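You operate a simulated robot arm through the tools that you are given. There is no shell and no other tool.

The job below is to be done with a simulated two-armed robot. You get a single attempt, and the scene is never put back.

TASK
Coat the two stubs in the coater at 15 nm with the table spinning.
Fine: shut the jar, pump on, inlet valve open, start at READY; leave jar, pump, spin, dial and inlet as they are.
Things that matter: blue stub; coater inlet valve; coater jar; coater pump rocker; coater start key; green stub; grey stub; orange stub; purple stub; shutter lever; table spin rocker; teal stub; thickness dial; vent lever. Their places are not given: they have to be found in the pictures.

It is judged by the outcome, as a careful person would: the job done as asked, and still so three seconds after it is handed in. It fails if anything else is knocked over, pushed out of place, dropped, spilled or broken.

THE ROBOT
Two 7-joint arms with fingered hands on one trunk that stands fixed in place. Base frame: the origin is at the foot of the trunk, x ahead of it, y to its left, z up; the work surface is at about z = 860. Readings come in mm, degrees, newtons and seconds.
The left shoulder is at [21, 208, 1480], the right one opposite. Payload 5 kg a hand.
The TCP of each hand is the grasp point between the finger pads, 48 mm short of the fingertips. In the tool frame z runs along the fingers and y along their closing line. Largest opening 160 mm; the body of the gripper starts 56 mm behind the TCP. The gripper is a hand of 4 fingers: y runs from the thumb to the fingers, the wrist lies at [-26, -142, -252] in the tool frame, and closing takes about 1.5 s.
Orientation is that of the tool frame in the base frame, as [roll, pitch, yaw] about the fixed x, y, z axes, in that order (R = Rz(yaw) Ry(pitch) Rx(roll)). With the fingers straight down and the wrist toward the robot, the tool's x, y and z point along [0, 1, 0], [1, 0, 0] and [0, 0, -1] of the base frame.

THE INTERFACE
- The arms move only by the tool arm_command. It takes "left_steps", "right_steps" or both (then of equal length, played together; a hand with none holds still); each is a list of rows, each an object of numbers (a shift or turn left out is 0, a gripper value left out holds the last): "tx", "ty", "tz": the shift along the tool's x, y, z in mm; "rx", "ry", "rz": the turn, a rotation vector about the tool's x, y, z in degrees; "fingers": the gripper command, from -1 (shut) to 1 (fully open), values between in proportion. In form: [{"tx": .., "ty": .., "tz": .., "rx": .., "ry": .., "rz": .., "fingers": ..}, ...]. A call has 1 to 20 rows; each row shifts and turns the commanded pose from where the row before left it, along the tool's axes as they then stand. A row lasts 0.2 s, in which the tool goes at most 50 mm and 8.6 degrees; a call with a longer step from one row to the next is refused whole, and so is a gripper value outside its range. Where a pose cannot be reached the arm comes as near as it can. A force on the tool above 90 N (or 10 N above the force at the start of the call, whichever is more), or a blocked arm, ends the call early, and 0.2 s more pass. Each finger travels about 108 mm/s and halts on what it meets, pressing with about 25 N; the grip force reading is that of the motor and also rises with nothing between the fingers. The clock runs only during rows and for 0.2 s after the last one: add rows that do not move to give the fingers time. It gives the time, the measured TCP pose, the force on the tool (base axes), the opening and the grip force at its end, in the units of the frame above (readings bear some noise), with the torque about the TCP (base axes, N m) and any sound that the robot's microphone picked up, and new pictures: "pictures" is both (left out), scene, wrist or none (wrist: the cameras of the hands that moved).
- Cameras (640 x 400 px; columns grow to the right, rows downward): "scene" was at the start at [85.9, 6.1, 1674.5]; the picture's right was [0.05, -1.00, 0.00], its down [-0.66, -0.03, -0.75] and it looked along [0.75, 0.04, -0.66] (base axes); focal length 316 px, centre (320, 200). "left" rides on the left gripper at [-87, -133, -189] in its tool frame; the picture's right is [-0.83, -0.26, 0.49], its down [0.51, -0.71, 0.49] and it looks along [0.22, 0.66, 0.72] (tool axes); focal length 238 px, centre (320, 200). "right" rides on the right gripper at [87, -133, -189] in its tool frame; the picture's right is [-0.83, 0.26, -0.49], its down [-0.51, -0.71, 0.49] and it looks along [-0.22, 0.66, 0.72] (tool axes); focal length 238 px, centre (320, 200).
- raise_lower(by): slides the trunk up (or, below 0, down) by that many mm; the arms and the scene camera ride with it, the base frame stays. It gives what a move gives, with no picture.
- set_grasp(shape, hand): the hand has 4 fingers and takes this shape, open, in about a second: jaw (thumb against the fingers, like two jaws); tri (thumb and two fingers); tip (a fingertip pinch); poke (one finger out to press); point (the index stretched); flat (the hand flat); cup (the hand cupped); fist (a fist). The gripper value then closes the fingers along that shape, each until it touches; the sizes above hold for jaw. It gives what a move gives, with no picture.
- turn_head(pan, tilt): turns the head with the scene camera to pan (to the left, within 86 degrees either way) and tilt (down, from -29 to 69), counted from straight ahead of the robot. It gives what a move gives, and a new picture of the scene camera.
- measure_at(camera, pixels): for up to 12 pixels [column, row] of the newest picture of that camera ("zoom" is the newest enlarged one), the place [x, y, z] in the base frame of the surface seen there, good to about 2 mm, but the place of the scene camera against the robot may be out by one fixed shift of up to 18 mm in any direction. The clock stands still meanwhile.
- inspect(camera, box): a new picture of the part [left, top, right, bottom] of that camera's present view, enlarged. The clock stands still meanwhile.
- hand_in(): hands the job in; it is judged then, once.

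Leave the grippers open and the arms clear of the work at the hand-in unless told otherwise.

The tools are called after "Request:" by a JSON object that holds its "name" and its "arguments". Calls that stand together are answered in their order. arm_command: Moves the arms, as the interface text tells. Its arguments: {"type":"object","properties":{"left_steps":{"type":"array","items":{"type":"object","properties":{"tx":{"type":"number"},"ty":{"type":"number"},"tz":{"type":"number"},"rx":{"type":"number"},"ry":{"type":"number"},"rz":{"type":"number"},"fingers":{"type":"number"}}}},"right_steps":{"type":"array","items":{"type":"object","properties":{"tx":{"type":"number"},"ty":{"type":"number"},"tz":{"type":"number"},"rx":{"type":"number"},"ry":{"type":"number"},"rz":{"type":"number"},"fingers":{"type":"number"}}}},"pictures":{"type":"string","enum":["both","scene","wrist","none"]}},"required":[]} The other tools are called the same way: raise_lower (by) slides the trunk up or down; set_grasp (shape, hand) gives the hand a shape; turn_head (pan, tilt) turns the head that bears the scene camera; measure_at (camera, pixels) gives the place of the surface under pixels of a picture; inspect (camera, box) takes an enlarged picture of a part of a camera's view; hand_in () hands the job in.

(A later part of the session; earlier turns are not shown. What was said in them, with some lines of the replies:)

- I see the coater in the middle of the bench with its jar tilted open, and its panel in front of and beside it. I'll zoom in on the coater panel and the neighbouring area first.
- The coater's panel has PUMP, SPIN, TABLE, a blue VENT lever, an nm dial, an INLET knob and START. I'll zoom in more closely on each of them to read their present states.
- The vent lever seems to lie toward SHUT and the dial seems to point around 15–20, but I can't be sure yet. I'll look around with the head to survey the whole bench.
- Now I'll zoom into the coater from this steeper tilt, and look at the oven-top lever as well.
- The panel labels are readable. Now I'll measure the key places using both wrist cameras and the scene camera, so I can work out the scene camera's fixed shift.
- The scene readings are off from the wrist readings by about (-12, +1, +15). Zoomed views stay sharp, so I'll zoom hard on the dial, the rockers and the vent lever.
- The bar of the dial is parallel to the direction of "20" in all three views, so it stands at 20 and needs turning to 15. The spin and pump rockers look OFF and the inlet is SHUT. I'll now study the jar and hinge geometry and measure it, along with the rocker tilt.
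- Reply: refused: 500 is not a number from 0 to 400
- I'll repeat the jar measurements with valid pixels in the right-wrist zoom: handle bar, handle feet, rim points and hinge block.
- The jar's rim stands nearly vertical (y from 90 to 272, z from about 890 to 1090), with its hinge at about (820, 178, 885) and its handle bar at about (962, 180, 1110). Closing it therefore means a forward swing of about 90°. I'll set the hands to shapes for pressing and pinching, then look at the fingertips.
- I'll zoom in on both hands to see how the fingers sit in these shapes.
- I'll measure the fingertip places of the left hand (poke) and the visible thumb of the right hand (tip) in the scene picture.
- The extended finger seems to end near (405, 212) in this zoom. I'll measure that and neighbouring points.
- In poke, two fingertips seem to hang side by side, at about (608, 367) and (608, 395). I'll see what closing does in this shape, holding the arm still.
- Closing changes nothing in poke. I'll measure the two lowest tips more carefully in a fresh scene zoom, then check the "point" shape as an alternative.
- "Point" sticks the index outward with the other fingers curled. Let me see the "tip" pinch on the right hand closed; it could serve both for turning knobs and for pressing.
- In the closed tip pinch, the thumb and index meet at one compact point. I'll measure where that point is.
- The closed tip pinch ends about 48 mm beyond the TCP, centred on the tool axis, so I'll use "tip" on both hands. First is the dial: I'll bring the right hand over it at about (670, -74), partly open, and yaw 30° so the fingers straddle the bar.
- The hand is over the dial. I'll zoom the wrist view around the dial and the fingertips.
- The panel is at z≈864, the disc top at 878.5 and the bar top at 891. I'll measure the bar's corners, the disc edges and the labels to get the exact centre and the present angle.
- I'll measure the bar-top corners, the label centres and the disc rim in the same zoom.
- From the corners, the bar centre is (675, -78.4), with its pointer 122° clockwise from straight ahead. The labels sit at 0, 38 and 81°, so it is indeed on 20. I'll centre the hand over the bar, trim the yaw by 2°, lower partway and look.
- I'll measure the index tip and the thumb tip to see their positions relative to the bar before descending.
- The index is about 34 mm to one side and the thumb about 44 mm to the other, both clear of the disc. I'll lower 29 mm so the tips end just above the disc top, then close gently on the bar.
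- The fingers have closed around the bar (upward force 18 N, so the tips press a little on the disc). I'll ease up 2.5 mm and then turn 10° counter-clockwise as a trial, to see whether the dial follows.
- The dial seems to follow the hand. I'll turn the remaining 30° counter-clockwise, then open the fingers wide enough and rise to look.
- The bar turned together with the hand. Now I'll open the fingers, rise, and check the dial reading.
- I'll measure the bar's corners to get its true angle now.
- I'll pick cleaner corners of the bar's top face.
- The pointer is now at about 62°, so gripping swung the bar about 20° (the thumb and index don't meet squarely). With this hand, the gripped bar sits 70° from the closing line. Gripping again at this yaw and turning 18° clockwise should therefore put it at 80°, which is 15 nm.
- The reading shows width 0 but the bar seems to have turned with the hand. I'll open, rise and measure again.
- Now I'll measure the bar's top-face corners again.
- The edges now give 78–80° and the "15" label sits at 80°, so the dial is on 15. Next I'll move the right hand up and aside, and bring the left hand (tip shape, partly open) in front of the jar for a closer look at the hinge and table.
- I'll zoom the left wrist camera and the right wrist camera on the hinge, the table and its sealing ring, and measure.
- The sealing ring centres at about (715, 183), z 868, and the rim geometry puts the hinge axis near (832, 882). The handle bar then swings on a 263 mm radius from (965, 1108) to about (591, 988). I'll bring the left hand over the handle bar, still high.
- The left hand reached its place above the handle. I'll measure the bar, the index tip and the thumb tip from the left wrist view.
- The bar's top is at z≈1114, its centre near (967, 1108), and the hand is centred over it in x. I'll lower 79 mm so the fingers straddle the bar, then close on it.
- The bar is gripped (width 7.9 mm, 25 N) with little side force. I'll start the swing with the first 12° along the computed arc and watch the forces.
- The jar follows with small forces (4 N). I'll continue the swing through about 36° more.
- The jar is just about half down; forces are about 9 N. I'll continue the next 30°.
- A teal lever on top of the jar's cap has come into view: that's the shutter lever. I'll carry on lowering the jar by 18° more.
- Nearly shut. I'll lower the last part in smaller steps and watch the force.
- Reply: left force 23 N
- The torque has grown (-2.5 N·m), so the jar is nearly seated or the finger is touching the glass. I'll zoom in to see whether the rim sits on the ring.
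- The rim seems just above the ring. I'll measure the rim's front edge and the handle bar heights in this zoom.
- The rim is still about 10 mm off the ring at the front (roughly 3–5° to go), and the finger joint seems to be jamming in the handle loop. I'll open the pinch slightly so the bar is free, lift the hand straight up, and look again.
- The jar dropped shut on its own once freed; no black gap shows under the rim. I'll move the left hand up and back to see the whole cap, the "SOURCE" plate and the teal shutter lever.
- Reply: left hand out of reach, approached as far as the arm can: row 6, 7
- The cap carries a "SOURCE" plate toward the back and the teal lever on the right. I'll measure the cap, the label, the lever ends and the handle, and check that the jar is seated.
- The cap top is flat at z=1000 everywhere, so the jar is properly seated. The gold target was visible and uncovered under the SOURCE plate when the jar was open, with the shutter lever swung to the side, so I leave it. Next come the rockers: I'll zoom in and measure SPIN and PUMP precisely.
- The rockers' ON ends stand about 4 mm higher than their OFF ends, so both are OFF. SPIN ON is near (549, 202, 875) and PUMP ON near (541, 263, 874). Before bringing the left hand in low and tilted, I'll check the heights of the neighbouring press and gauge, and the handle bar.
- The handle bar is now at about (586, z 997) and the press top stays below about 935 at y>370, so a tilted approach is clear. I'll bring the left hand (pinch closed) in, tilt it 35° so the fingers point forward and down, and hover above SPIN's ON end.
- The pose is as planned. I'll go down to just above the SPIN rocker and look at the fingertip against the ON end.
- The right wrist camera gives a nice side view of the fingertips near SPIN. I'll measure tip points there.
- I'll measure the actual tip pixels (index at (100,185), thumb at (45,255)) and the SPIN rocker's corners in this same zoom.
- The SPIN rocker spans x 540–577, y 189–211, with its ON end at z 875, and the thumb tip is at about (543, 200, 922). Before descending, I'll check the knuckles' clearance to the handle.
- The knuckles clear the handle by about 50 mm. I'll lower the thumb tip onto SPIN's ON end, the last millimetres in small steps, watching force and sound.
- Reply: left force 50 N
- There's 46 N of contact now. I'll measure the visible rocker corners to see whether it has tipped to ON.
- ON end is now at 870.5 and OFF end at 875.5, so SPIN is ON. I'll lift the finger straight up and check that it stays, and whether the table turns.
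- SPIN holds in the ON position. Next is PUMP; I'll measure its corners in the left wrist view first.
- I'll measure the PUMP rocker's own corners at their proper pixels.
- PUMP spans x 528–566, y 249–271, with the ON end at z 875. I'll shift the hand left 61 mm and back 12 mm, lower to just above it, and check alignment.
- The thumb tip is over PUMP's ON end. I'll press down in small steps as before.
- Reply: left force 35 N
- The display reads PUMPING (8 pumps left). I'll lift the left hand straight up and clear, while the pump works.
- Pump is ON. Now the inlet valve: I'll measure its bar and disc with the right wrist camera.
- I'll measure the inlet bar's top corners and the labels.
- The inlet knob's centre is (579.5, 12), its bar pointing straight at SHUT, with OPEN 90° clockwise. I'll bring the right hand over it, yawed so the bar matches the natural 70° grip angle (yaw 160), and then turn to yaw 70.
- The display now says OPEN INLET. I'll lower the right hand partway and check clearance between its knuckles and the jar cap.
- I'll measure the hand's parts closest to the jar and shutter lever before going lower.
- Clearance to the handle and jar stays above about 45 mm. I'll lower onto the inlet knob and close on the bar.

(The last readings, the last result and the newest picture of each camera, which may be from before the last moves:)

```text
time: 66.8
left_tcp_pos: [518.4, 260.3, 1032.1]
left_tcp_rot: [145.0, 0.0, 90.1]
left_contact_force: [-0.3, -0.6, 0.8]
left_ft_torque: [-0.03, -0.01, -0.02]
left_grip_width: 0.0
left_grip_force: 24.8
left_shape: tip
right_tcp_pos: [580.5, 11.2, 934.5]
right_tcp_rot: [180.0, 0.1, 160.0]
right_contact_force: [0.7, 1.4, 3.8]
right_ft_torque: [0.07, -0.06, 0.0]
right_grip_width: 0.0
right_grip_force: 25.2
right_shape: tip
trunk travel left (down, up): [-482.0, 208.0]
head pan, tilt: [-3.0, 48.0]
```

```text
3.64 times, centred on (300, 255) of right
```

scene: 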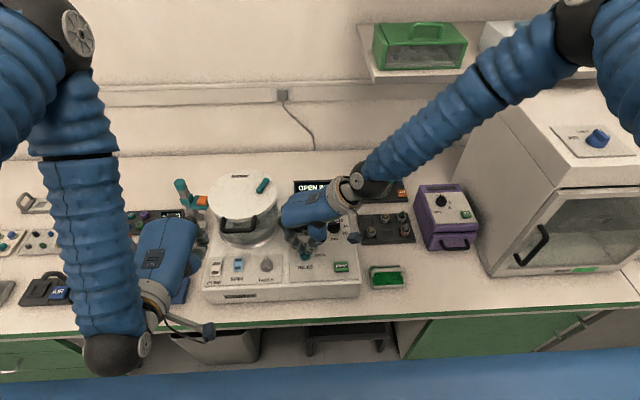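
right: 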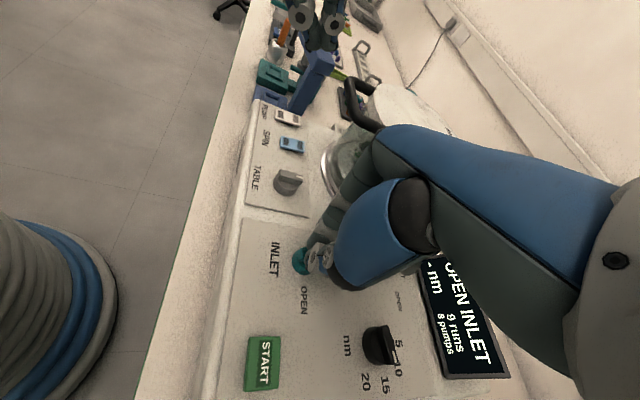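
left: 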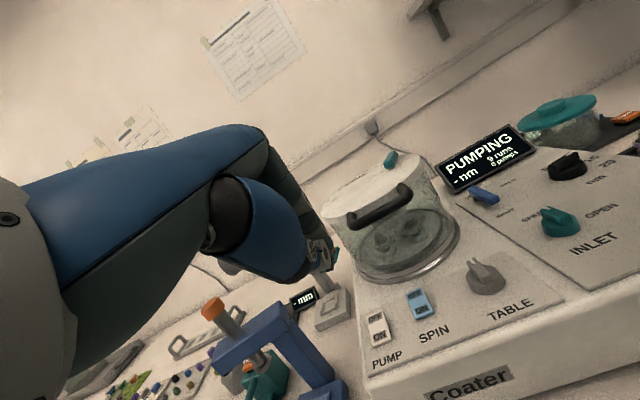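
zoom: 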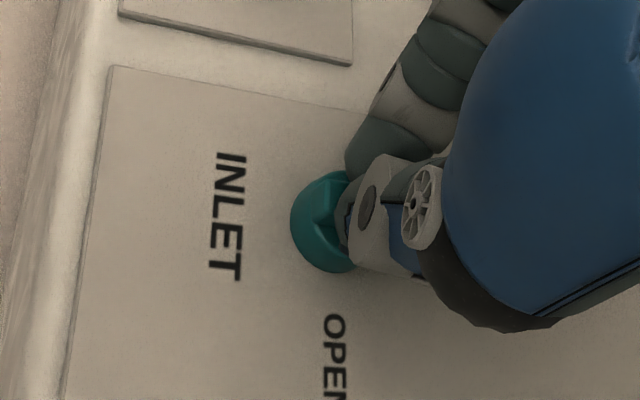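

The bar is held the same way as the dial was. I'll turn the hand 90° clockwise in 5° steps to bring the inlet to OPEN.

Request:
{"name": "arm_command", "arguments": {"right_steps": [{"rz": 5}, {"rz": 5}, {"rz": 5}, {"rz": 5}, {"rz": 5}, {"rz": 5}, {"rz": 5}, {"rz": 5}, {"rz": 5}, {"rz": 5}, {"rz": 5}, {"rz": 5}, {"rz": 5}, {"rz": 5}, {"rz": 5}, {"rz": 5}, {"rz": 5}, {"rz": 5}, {}], "pictures": "both"}}

Request:
{"name": "inspect", "arguments": {"camera": "scene", "box": [280, 165, 360, 275]}}

Request:
{"name": "inspect", "arguments": {"camera": "right", "box": [240, 200, 360, 310]}}

```text
time: 70.8
left_tcp_pos: [519.3, 259.7, 1033.4]
left_tcp_rot: [145.1, 0.0, 90.0]
left_contact_force: [-0.4, -0.2, 0.2]
left_ft_torque: [0.02, -0.01, 0.01]
left_grip_width: 0.0
left_grip_force: 25.1
left_shape: tip
right_tcp_pos: [580.0, 12.8, 935.4]
right_tcp_rot: [-180.0, 0.0, 69.9]
right_contact_force: [-0.1, 0.2, 4.2]
right_ft_torque: [0.05, 0.04, 0.01]
right_grip_width: 0.0
right_grip_force: 24.9
right_shape: tip
trunk travel left (down, up): [-482.0, 208.0]
head pan, tilt: [-3.0, 48.0]
```

scene: 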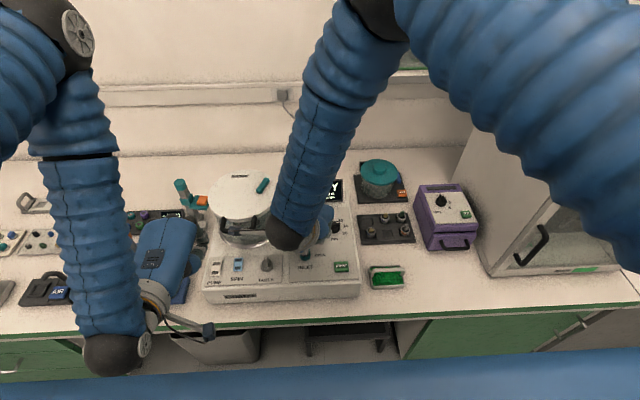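
right: 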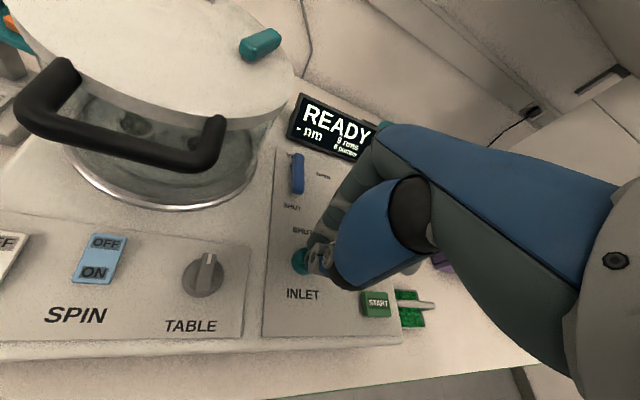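

```text
3.64 times, centred on (320, 220) of scene
```

zoom: 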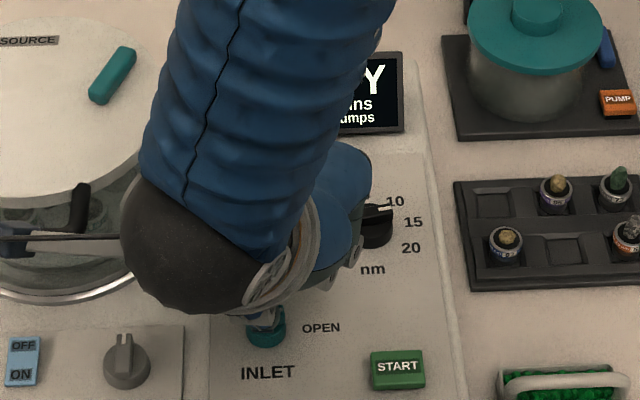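

```text
3.64 times, centred on (300, 255) of right
```

zoom: 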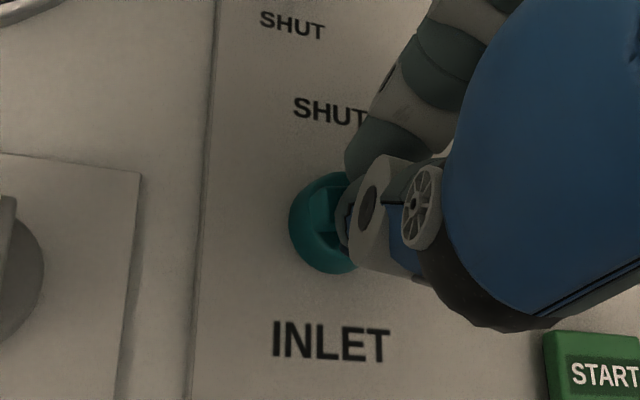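

The display reads READY. I'll let go of the inlet knob and rise, then check its pointer.

Request:
{"name": "arm_command", "arguments": {"right_steps": [{"fingers": -0.7}, {"fingers": -0.4}, {"fingers": -0.2}, {}, {"tz": -20}, {"tz": -30}, {"tz": -40}, {}], "pictures": "both"}}

Request:
{"name": "inspect", "arguments": {"camera": "right", "box": [230, 130, 400, 310]}}

Request:
{"name": "inspect", "arguments": {"camera": "right", "box": [0, 0, 300, 200]}}

```text
time: 72.6
left_tcp_pos: [519.1, 260.2, 1032.1]
left_tcp_rot: [145.1, 0.0, 89.9]
left_contact_force: [1.0, 0.0, 0.3]
left_ft_torque: [0.0, 0.01, -0.02]
left_grip_width: 0.2
left_grip_force: 25.3
left_shape: tip
right_tcp_pos: [581.1, 10.9, 1026.2]
right_tcp_rot: [-179.9, 0.0, 70.0]
right_contact_force: [0.6, -0.5, 0.0]
right_ft_torque: [-0.01, 0.06, -0.02]
right_grip_width: 63.9
right_grip_force: 0.0
right_shape: tip
trunk travel left (down, up): [-482.0, 208.0]
head pan, tilt: [-3.0, 48.0]
```

scene: 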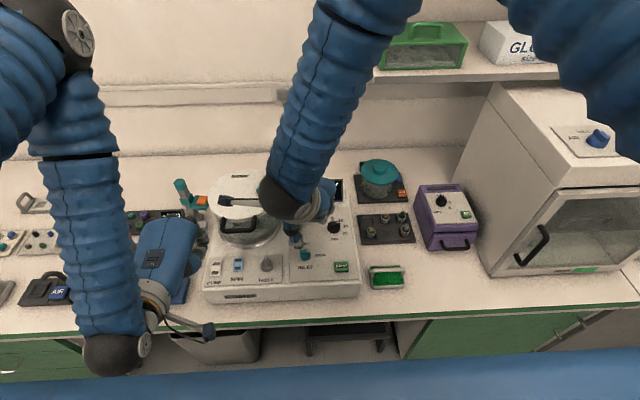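
right: 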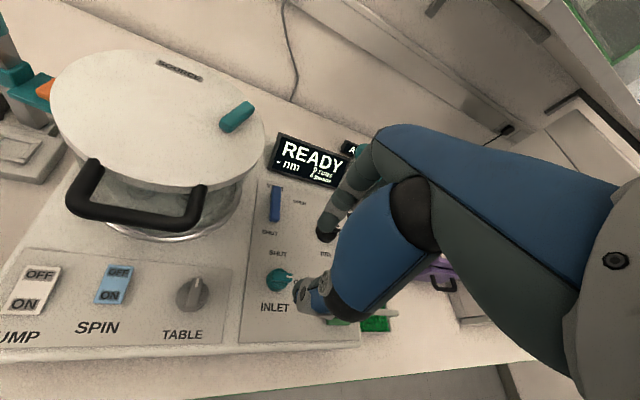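

```text
2.22 times, centred on (315, 220) of right
```

zoom: 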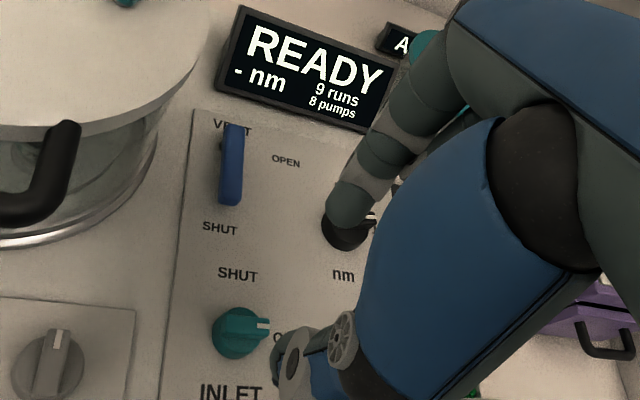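

```text
2.00 times, centred on (150, 100) of right
```

zoom: 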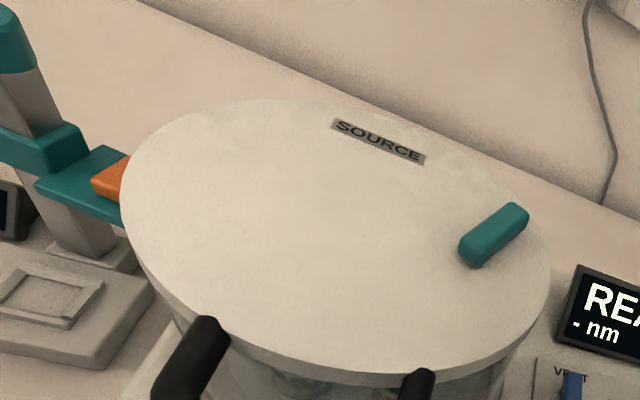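

READY holds with the inlet at OPEN. Before pressing START, I'll check the spin by looking through the glass at the stubs, and confirm the dial still points to 15.

Request:
{"name": "inspect", "arguments": {"camera": "left", "box": [320, 80, 600, 320]}}

Request:
{"name": "inspect", "arguments": {"camera": "scene", "box": [310, 190, 370, 260]}}

Request:
{"name": "inspect", "arguments": {"camera": "left", "box": [340, 180, 480, 300]}}

```text
1.67 times, centred on (460, 200) of left
```

zoom: 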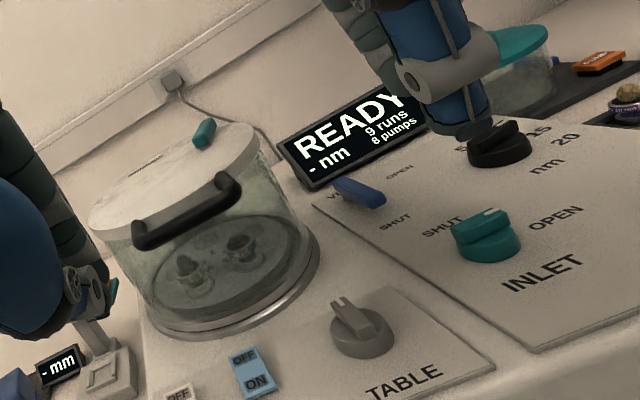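

```text
5.71 times, centred on (340, 225) of scene
```

zoom: 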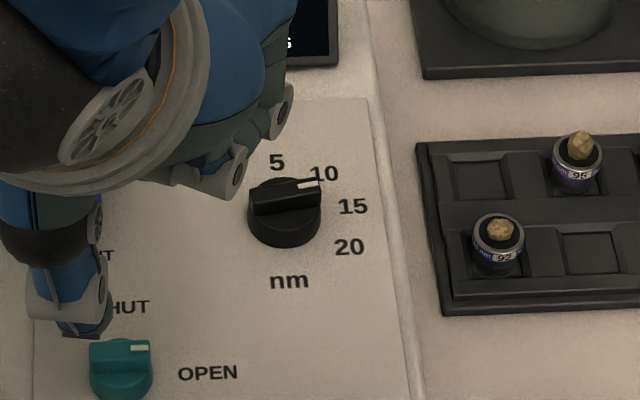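

```text
3.33 times, centred on (410, 240) of left
```

zoom: 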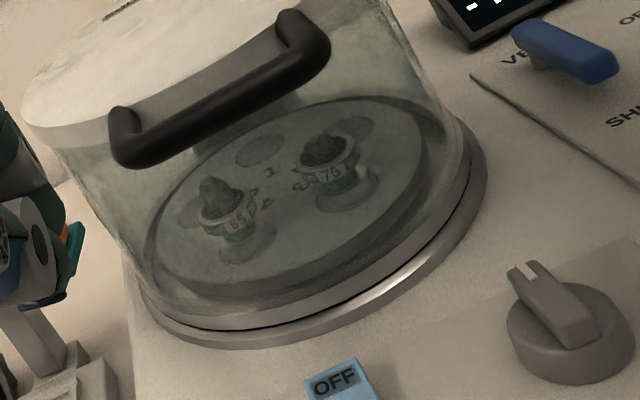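

The spin rocker is ON (the table likely turns only during the run), the dial shows 15, the inlet is OPEN and the display says READY. I'll measure the START key and bring the right hand, pinch closed, over it.

Request:
{"name": "inspect", "arguments": {"camera": "scene", "box": [320, 245, 370, 285]}}

Request:
{"name": "measure_at", "arguments": {"camera": "zoom", "pixels": [[190, 175], [360, 170], [190, 270], [365, 265], [275, 215], [275, 250], [280, 190], [150, 330], [420, 250]]}}

```text
10.00 times, centred on (345, 265) of scene
```

zoom: 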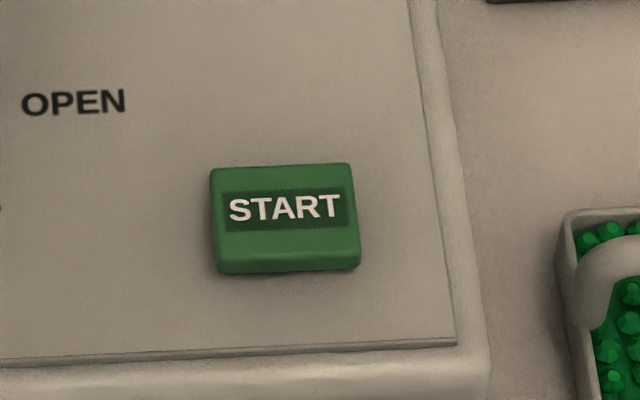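

```text
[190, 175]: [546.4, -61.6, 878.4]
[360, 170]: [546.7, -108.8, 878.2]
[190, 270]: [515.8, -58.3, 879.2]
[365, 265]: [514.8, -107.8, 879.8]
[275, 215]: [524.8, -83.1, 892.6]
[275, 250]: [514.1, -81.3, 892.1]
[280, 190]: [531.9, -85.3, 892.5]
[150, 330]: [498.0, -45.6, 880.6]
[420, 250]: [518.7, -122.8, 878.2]
```

START is centred at about (538, -87), top at z 877.5. I'll move over it, close the pinch, and lower to about 12 mm above.

Request:
{"name": "arm_command", "arguments": {"right_steps": [{"tx": -35.6, "ty": -2.3, "fingers": -1}, {"tx": -35.6, "ty": -2.3}, {"tx": -35.6, "ty": -2.3}, {}, {"tz": 30}, {"tz": 30}, {"tz": 26}, {}], "pictures": "both"}}

Request:
{"name": "inspect", "arguments": {"camera": "right", "box": [240, 180, 400, 340]}}

Request:
{"name": "inspect", "arguments": {"camera": "scene", "box": [290, 170, 370, 290]}}

```text
time: 74.4
left_tcp_pos: [517.7, 259.6, 1032.9]
left_tcp_rot: [145.0, 0.0, 89.9]
left_contact_force: [-0.9, -0.9, -0.2]
left_ft_torque: [0.0, -0.01, -0.02]
left_grip_width: 0.0
left_grip_force: 25.2
left_shape: tip
right_tcp_pos: [534.1, -86.4, 939.3]
right_tcp_rot: [-179.9, 0.1, 70.0]
right_contact_force: [-0.8, 0.2, 0.2]
right_ft_torque: [0.02, 0.0, -0.03]
right_grip_width: 0.0
right_grip_force: 25.0
right_shape: tip
trunk travel left (down, up): [-482.0, 208.0]
head pan, tilt: [-3.0, 48.0]
```

scene: 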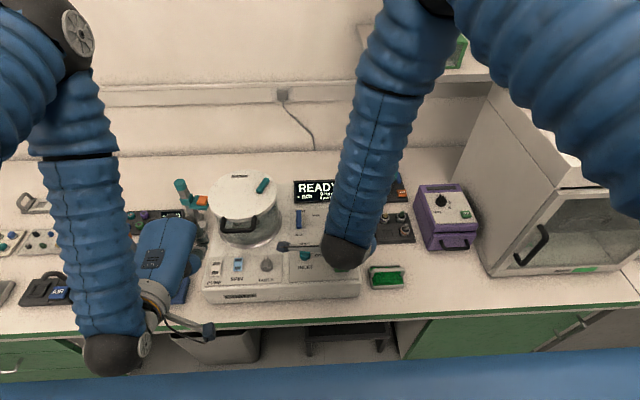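
right: 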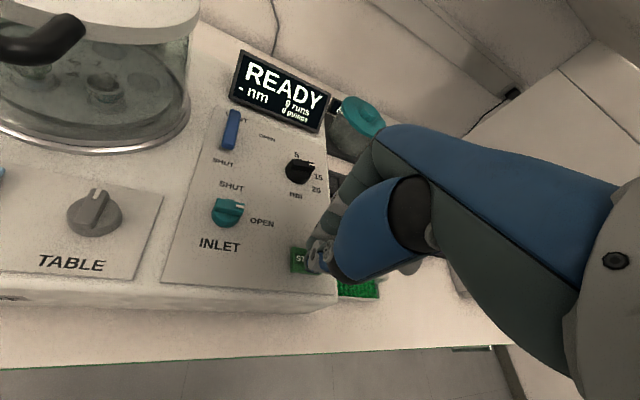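

```text
2.50 times, centred on (320, 260) of right
```

zoom: 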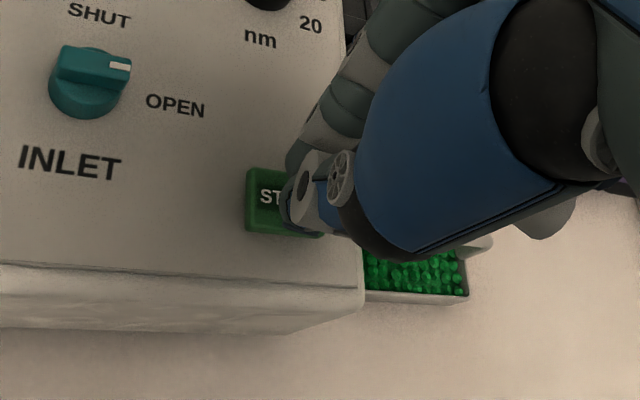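

```text
3.33 times, centred on (330, 230) of scene
```

zoom: 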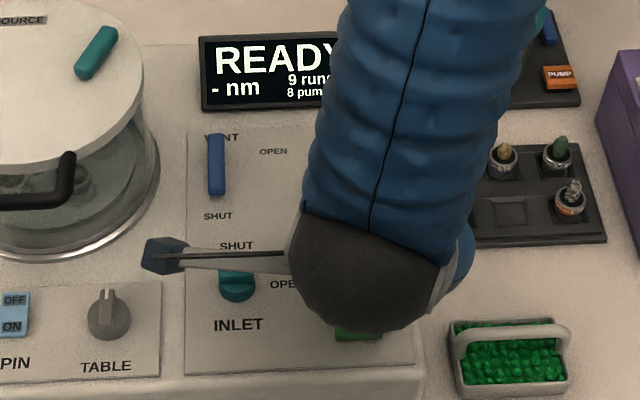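

The pinch is above START. I'll nudge 4 mm forward and press in small steps, stopping when the display or force shows it.

Request:
{"name": "arm_command", "arguments": {"right_steps": [{"tx": 1.4, "ty": 3.8}, {"tz": 8}, {"tz": 2}, {"tz": 2}, {"tz": 2}], "pictures": "scene"}}

Request:
{"name": "inspect", "arguments": {"camera": "right", "box": [200, 30, 360, 290]}}

```text
time: 75.6
left_tcp_pos: [517.5, 260.2, 1033.3]
left_tcp_rot: [145.0, -0.1, 90.1]
left_contact_force: [-0.5, 0.3, -0.5]
left_ft_torque: [-0.01, 0.01, 0.0]
left_grip_width: 0.0
left_grip_force: 25.1
left_shape: tip
right_tcp_pos: [540.7, -85.9, 926.1]
right_tcp_rot: [180.0, 0.0, 70.0]
right_contact_force: [-0.4, -0.5, 1.6]
right_ft_torque: [0.01, 0.05, 0.01]
right_grip_width: 0.1
right_grip_force: 25.1
right_shape: tip
trunk travel left (down, up): [-482.0, 208.0]
head pan, tilt: [-3.0, 48.0]
```

scene: 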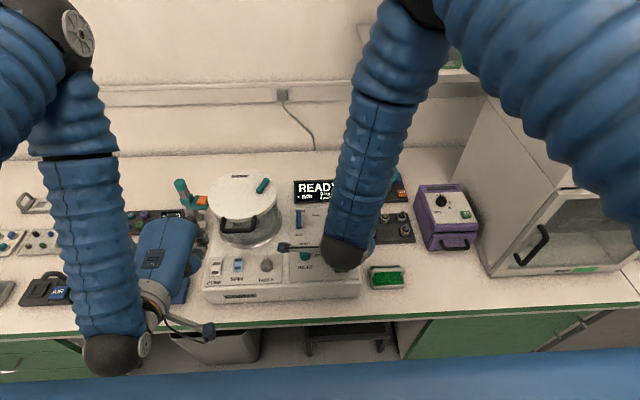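

```text
1.54 times, centred on (280, 160) of right
```

zoom: 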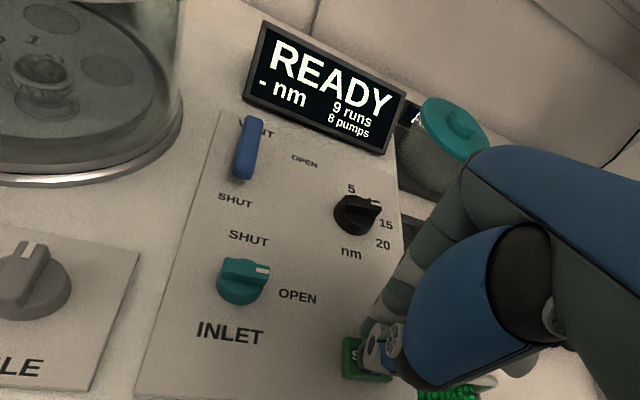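

Only 1.6 N so far and still READY. I'll press a few millimetres more.

Request:
{"name": "arm_command", "arguments": {"right_steps": [{"tz": 1.5}, {"tz": 1.5}, {"tz": 1}], "pictures": "scene"}}

Request:
{"name": "inspect", "arguments": {"camera": "right", "box": [200, 30, 360, 290]}}

```text
time: 76.4
left_tcp_pos: [516.4, 259.7, 1031.7]
left_tcp_rot: [144.9, 0.0, 90.0]
left_contact_force: [-1.1, 0.1, 0.2]
left_ft_torque: [-0.02, 0.03, -0.04]
left_grip_width: 0.0
left_grip_force: 25.0
left_shape: tip
right_tcp_pos: [540.7, -85.3, 923.8]
right_tcp_rot: [179.9, 0.1, 70.0]
right_contact_force: [-0.4, 1.4, 8.3]
right_ft_torque: [0.19, 0.19, -0.02]
right_grip_width: 0.1
right_grip_force: 25.3
right_shape: tip
trunk travel left (down, up): [-482.0, 208.0]
head pan, tilt: [-3.0, 48.0]
heard: click
```

scene: 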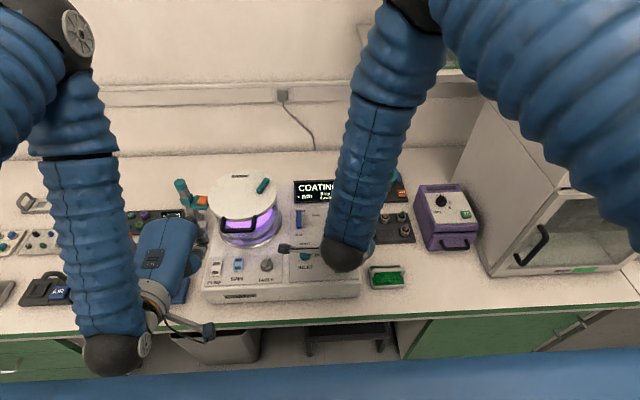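

```text
1.54 times, centred on (280, 160) of right
```

zoom: 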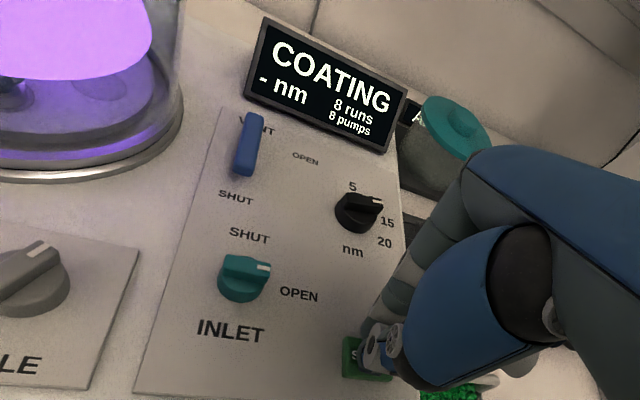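

A click was heard, the display says COATING with a purple glow, and the TABLE knob is turning, so the table spins. I'll lift the right hand off START and clear, then watch the run.

Request:
{"name": "arm_command", "arguments": {"right_steps": [{"tz": -5}, {"tz": -20}, {"tz": -40}, {"tz": -45}, {"tz": -45}, {"tz": -45}, {"tz": -30}, {}], "pictures": "both"}}

Request:
{"name": "inspect", "arguments": {"camera": "scene", "box": [200, 160, 360, 300]}}

```text
time: 78.2
left_tcp_pos: [518.1, 259.4, 1031.9]
left_tcp_rot: [145.0, 0.0, 90.1]
left_contact_force: [0.2, 0.6, 0.3]
left_ft_torque: [0.01, 0.05, -0.04]
left_grip_width: 0.2
left_grip_force: 24.9
left_shape: tip
right_tcp_pos: [541.5, -84.9, 1152.0]
right_tcp_rot: [-179.8, 0.1, 70.0]
right_contact_force: [0.0, -0.7, -0.8]
right_ft_torque: [-0.02, 0.0, -0.04]
right_grip_width: 0.0
right_grip_force: 25.4
right_shape: tip
trunk travel left (down, up): [-482.0, 208.0]
head pan, tilt: [-3.0, 48.0]
```

scene: 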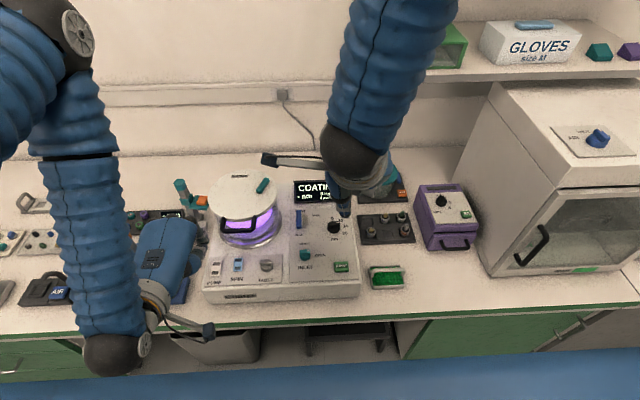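
right: 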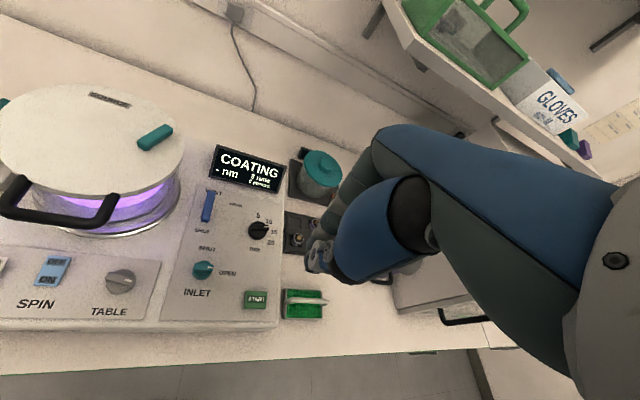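

```text
2.86 times, centred on (280, 230) of scene
```

zoom: 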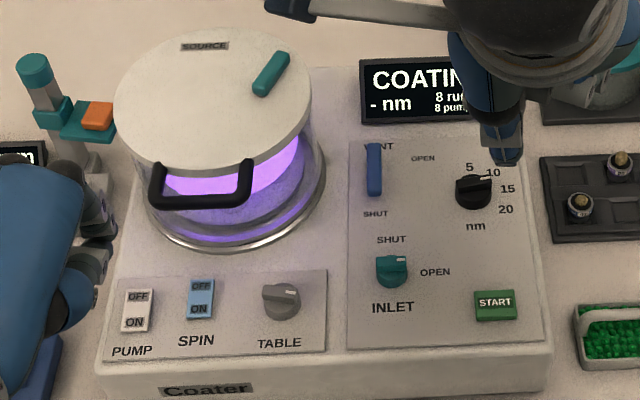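

COATING is running with the table turning. Meanwhile I'll move both hands clear and open the grippers, then wait.

Request:
{"name": "arm_command", "arguments": {"left_steps": [{"ty": 23, "tz": -32.8}, {"ty": 23, "tz": -32.8}, {"ty": 23, "tz": -32.8}, {"tx": 35}, {"tx": 35}, {"tx": 35}, {"rx": 7}, {"rx": 7}, {"rx": 7}, {"rx": 7}, {"rx": 7}, {"fingers": 1}, {}, {}, {}, {}, {}, {}, {}], "right_steps": [{"tx": -40, "ty": 15}, {"tx": -40, "ty": 15}, {"tx": -40, "ty": 15}, {"tz": -30}, {"tz": -30}, {"fingers": 1}, {}, {}, {}, {}, {}, {}, {}, {}, {}, {}, {}, {}, {}], "pictures": "scene"}}

Request:
{"name": "inspect", "arguments": {"camera": "scene", "box": [200, 160, 380, 300]}}

```text
time: 82.2
left_tcp_pos: [536.5, 365.5, 1136.5]
left_tcp_rot: [-180.0, 0.0, 90.0]
left_contact_force: [-0.1, -0.3, -0.1]
left_ft_torque: [0.03, -0.01, -0.03]
left_grip_width: 159.6
left_grip_force: 0.0
left_shape: tip
left hand out of reach, approached as far as the arm can: row 3
right_tcp_pos: [543.9, -213.4, 1212.2]
right_tcp_rot: [-180.0, 0.0, 70.0]
right_contact_force: [0.6, 0.5, 0.3]
right_ft_torque: [0.02, -0.01, 0.01]
right_grip_width: 159.4
right_grip_force: 0.1
right_shape: tip
trunk travel left (down, up): [-482.0, 208.0]
head pan, tilt: [-3.0, 48.0]
```

scene: 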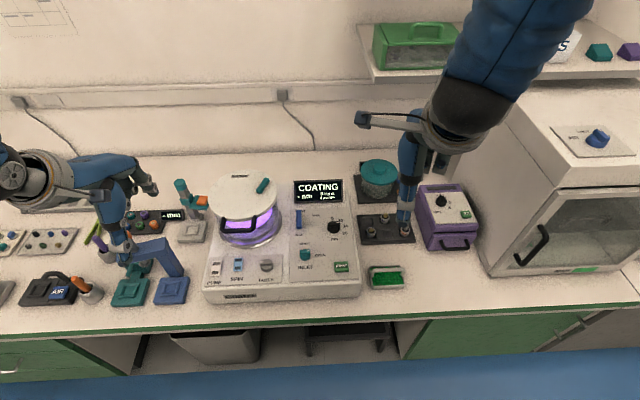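

```text
2.86 times, centred on (290, 230) of scene
```

zoom: 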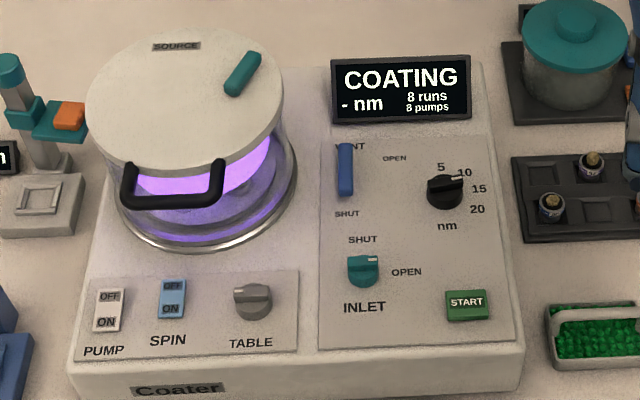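

Both hands are clear and open, and COATING continues. I'll wait in place.

Request:
{"name": "arm_command", "arguments": {"right_steps": [{}, {}, {}, {}, {}, {}, {}, {}, {}, {}, {}, {}, {}, {}, {}, {}, {}, {}, {}, {}], "pictures": "scene"}}

Request:
{"name": "inspect", "arguments": {"camera": "scene", "box": [200, 160, 380, 300]}}

```text
time: 86.4
left_tcp_pos: [536.3, 366.4, 1136.4]
left_tcp_rot: [180.0, -0.1, 90.0]
left_contact_force: [0.4, -0.6, 0.1]
left_ft_torque: [-0.02, 0.0, 0.02]
left_grip_width: 159.8
left_grip_force: 0.1
left_shape: tip
right_tcp_pos: [543.7, -212.4, 1212.0]
right_tcp_rot: [-179.9, 0.0, 70.0]
right_contact_force: [-0.2, -0.4, 0.2]
right_ft_torque: [-0.02, 0.01, 0.01]
right_grip_width: 159.4
right_grip_force: 0.0
right_shape: tip
trunk travel left (down, up): [-482.0, 208.0]
head pan, tilt: [-3.0, 48.0]
```

scene: 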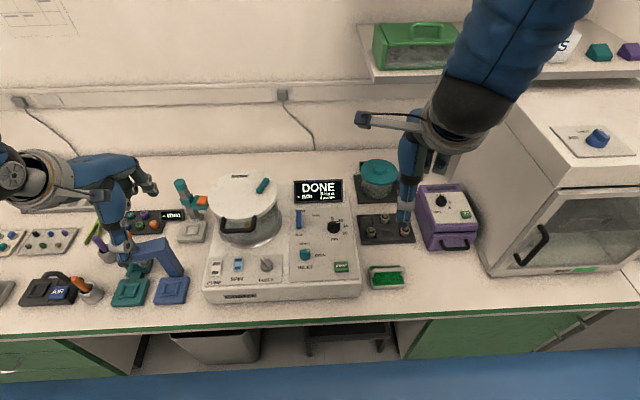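

```text
2.86 times, centred on (290, 230) of scene
```

zoom: 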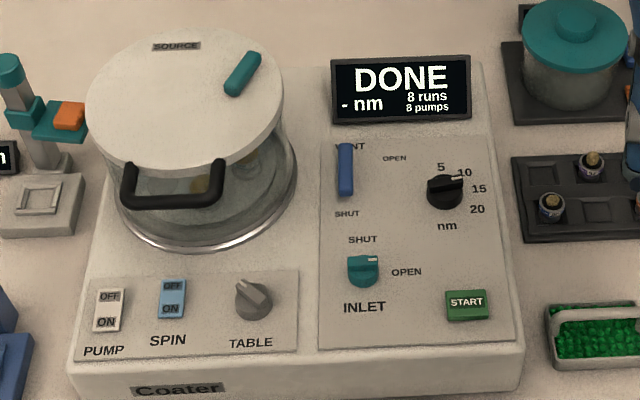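

The display says DONE. The nm field shows "-", so I want to check that the stubs really were coated by looking at them through the glass.

Request:
{"name": "inspect", "arguments": {"camera": "scene", "box": [210, 195, 300, 255]}}

Request:
{"name": "inspect", "arguments": {"camera": "scene", "box": [225, 205, 265, 240]}}

Request:
{"name": "inspect", "arguments": {"camera": "left", "box": [300, 100, 640, 400]}}

Request:
{"name": "inspect", "arguments": {"camera": "right", "box": [0, 60, 200, 260]}}

Request:
{"name": "inspect", "arguments": {"camera": "scene", "box": [290, 170, 350, 210]}}

```text
6.67 times, centred on (255, 225) of scene
```

zoom: 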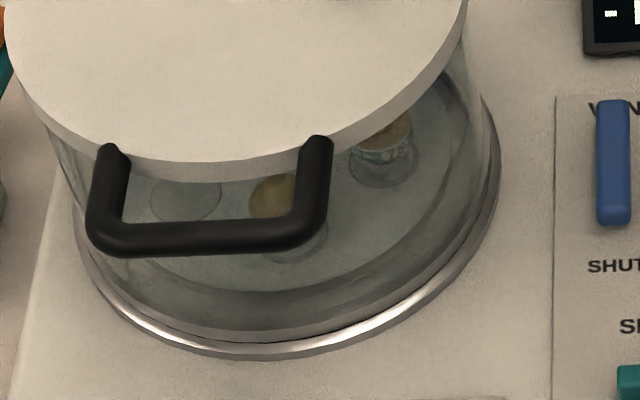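

```text
11.43 times, centred on (245, 222) of scene
```

zoom: 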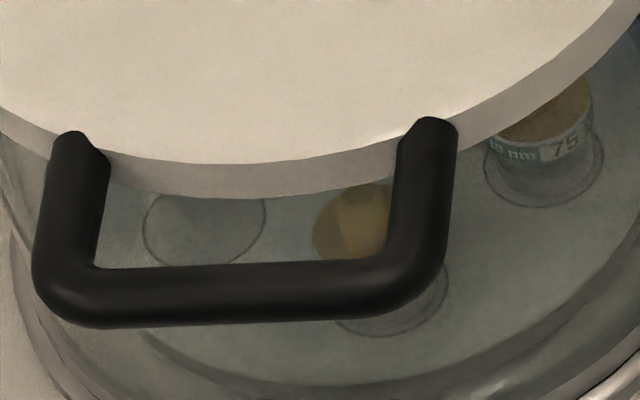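

```text
1.33 times, centred on (470, 250) of left
```

zoom: 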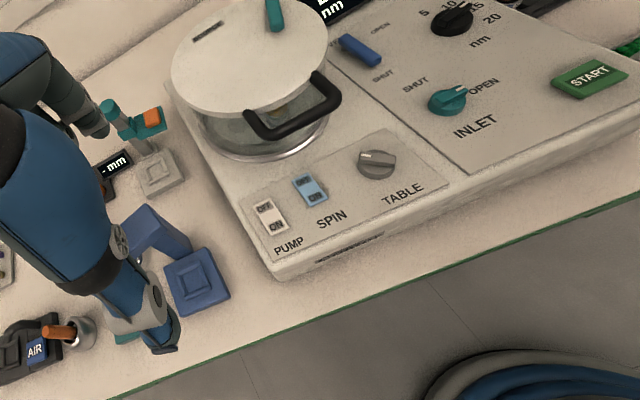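

```text
2.00 times, centred on (100, 160) of right
```

zoom: 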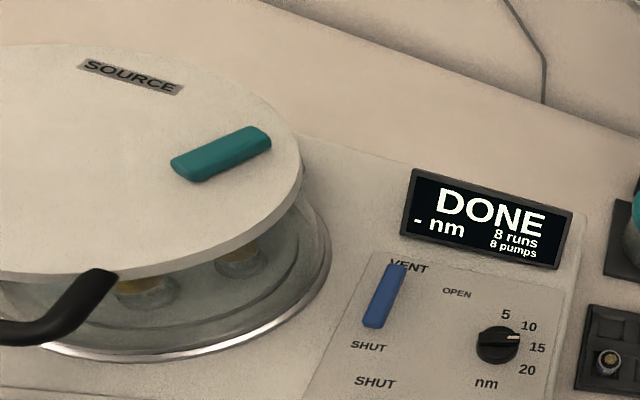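

```text
10.00 times, centred on (320, 190) of scene
```

zoom: 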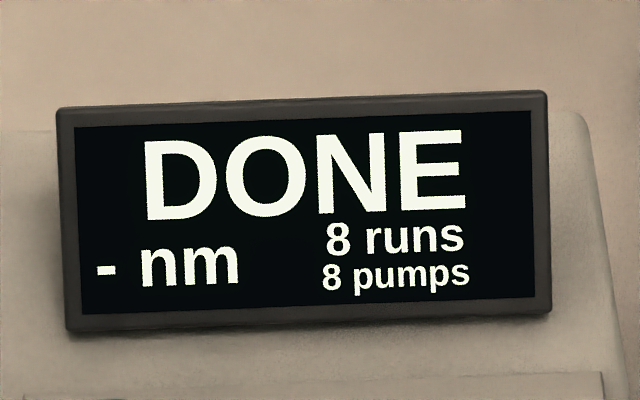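

Both stubs now show gold tops through the glass, one at the front and one at the right, stub 75. So both are coated, DONE is shown, and everything is left as asked (jar shut, pump, spin, dial 15, inlet open). I'll raise the left hand a bit more for clearance and take a last look at the whole scene.

Request:
{"name": "arm_command", "arguments": {"left_steps": [{"tz": -30}, {"tz": -30}, {"tz": -30}, {}, {}], "pictures": "scene"}}

Request:
{"name": "inspect", "arguments": {"camera": "scene", "box": [0, 160, 240, 310]}}

Request:
{"name": "inspect", "arguments": {"camera": "scene", "box": [200, 160, 440, 310]}}

```text
time: 87.6
left_tcp_pos: [535.4, 365.1, 1227.6]
left_tcp_rot: [180.0, -0.1, 90.0]
left_contact_force: [-0.1, -0.4, 0.1]
left_ft_torque: [0.03, 0.01, 0.0]
left_grip_width: 159.9
left_grip_force: 0.0
left_shape: tip
right_tcp_pos: [544.1, -212.8, 1213.0]
right_tcp_rot: [-180.0, 0.1, 70.0]
right_contact_force: [-0.6, -0.3, 0.6]
right_ft_torque: [0.03, -0.03, -0.05]
right_grip_width: 159.4
right_grip_force: 0.1
right_shape: tip
trunk travel left (down, up): [-482.0, 208.0]
head pan, tilt: [-3.0, 48.0]
```

scene: 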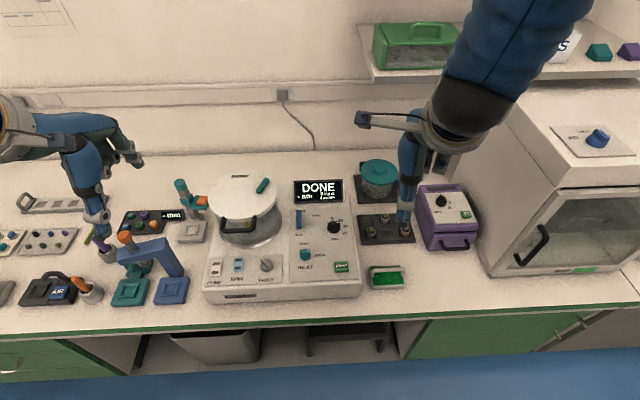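

```text
2.67 times, centred on (120, 235) of scene
```

zoom: 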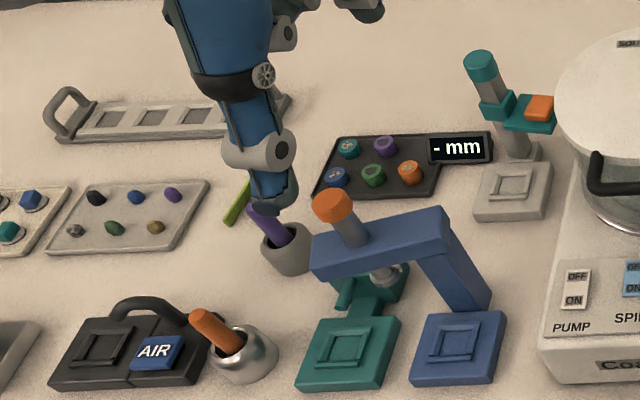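

```text
2.67 times, centred on (320, 235) of scene
```

zoom: 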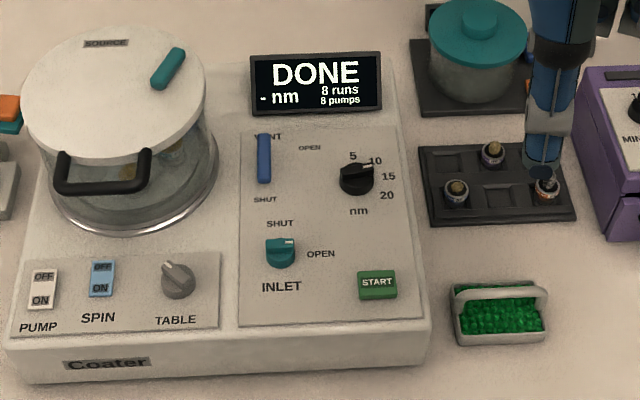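

Nothing else on the bench has moved, and both grippers are open and clear. The coater reads DONE with the jar shut, pump and spin ON, dial at 15 and inlet OPEN. I'm handing the job in.

Request:
{"name": "hand_in", "arguments": {}}

```text
The job is handed in.
```

The two stubs in the coater went through a run with the thickness dial at 15 nm and the table spinning. The display reads DONE, and both stubs show gold tops through the glass. The job is handed in; no verdict came back.

- **Thickness:** the dial was on 20 at the start. My first turn overshot to between 10 and 15, so I turned it back and measured the pointer on the 15 mark. The display's nm field showed only "-" throughout, so 15 nm rests on the dial setting, not on a reading.
- **Run:** it took one pump-down and one run; both display counters went from 9 to 8. The table only began turning once the run started, and the TABLE knob moved with it.
- **Left as asked:** the jar is shut, the pump and spin are on, the dial is at 15 and the inlet is open.
- **Not touched:** I left the vent lever, which pointed to SHUT, and the shutter lever on top of the jar. The gold source had been visible while the jar was open, so I took the shutter to be open.

Both grippers are open and clear of the bench, and nothing else appeared to have moved.
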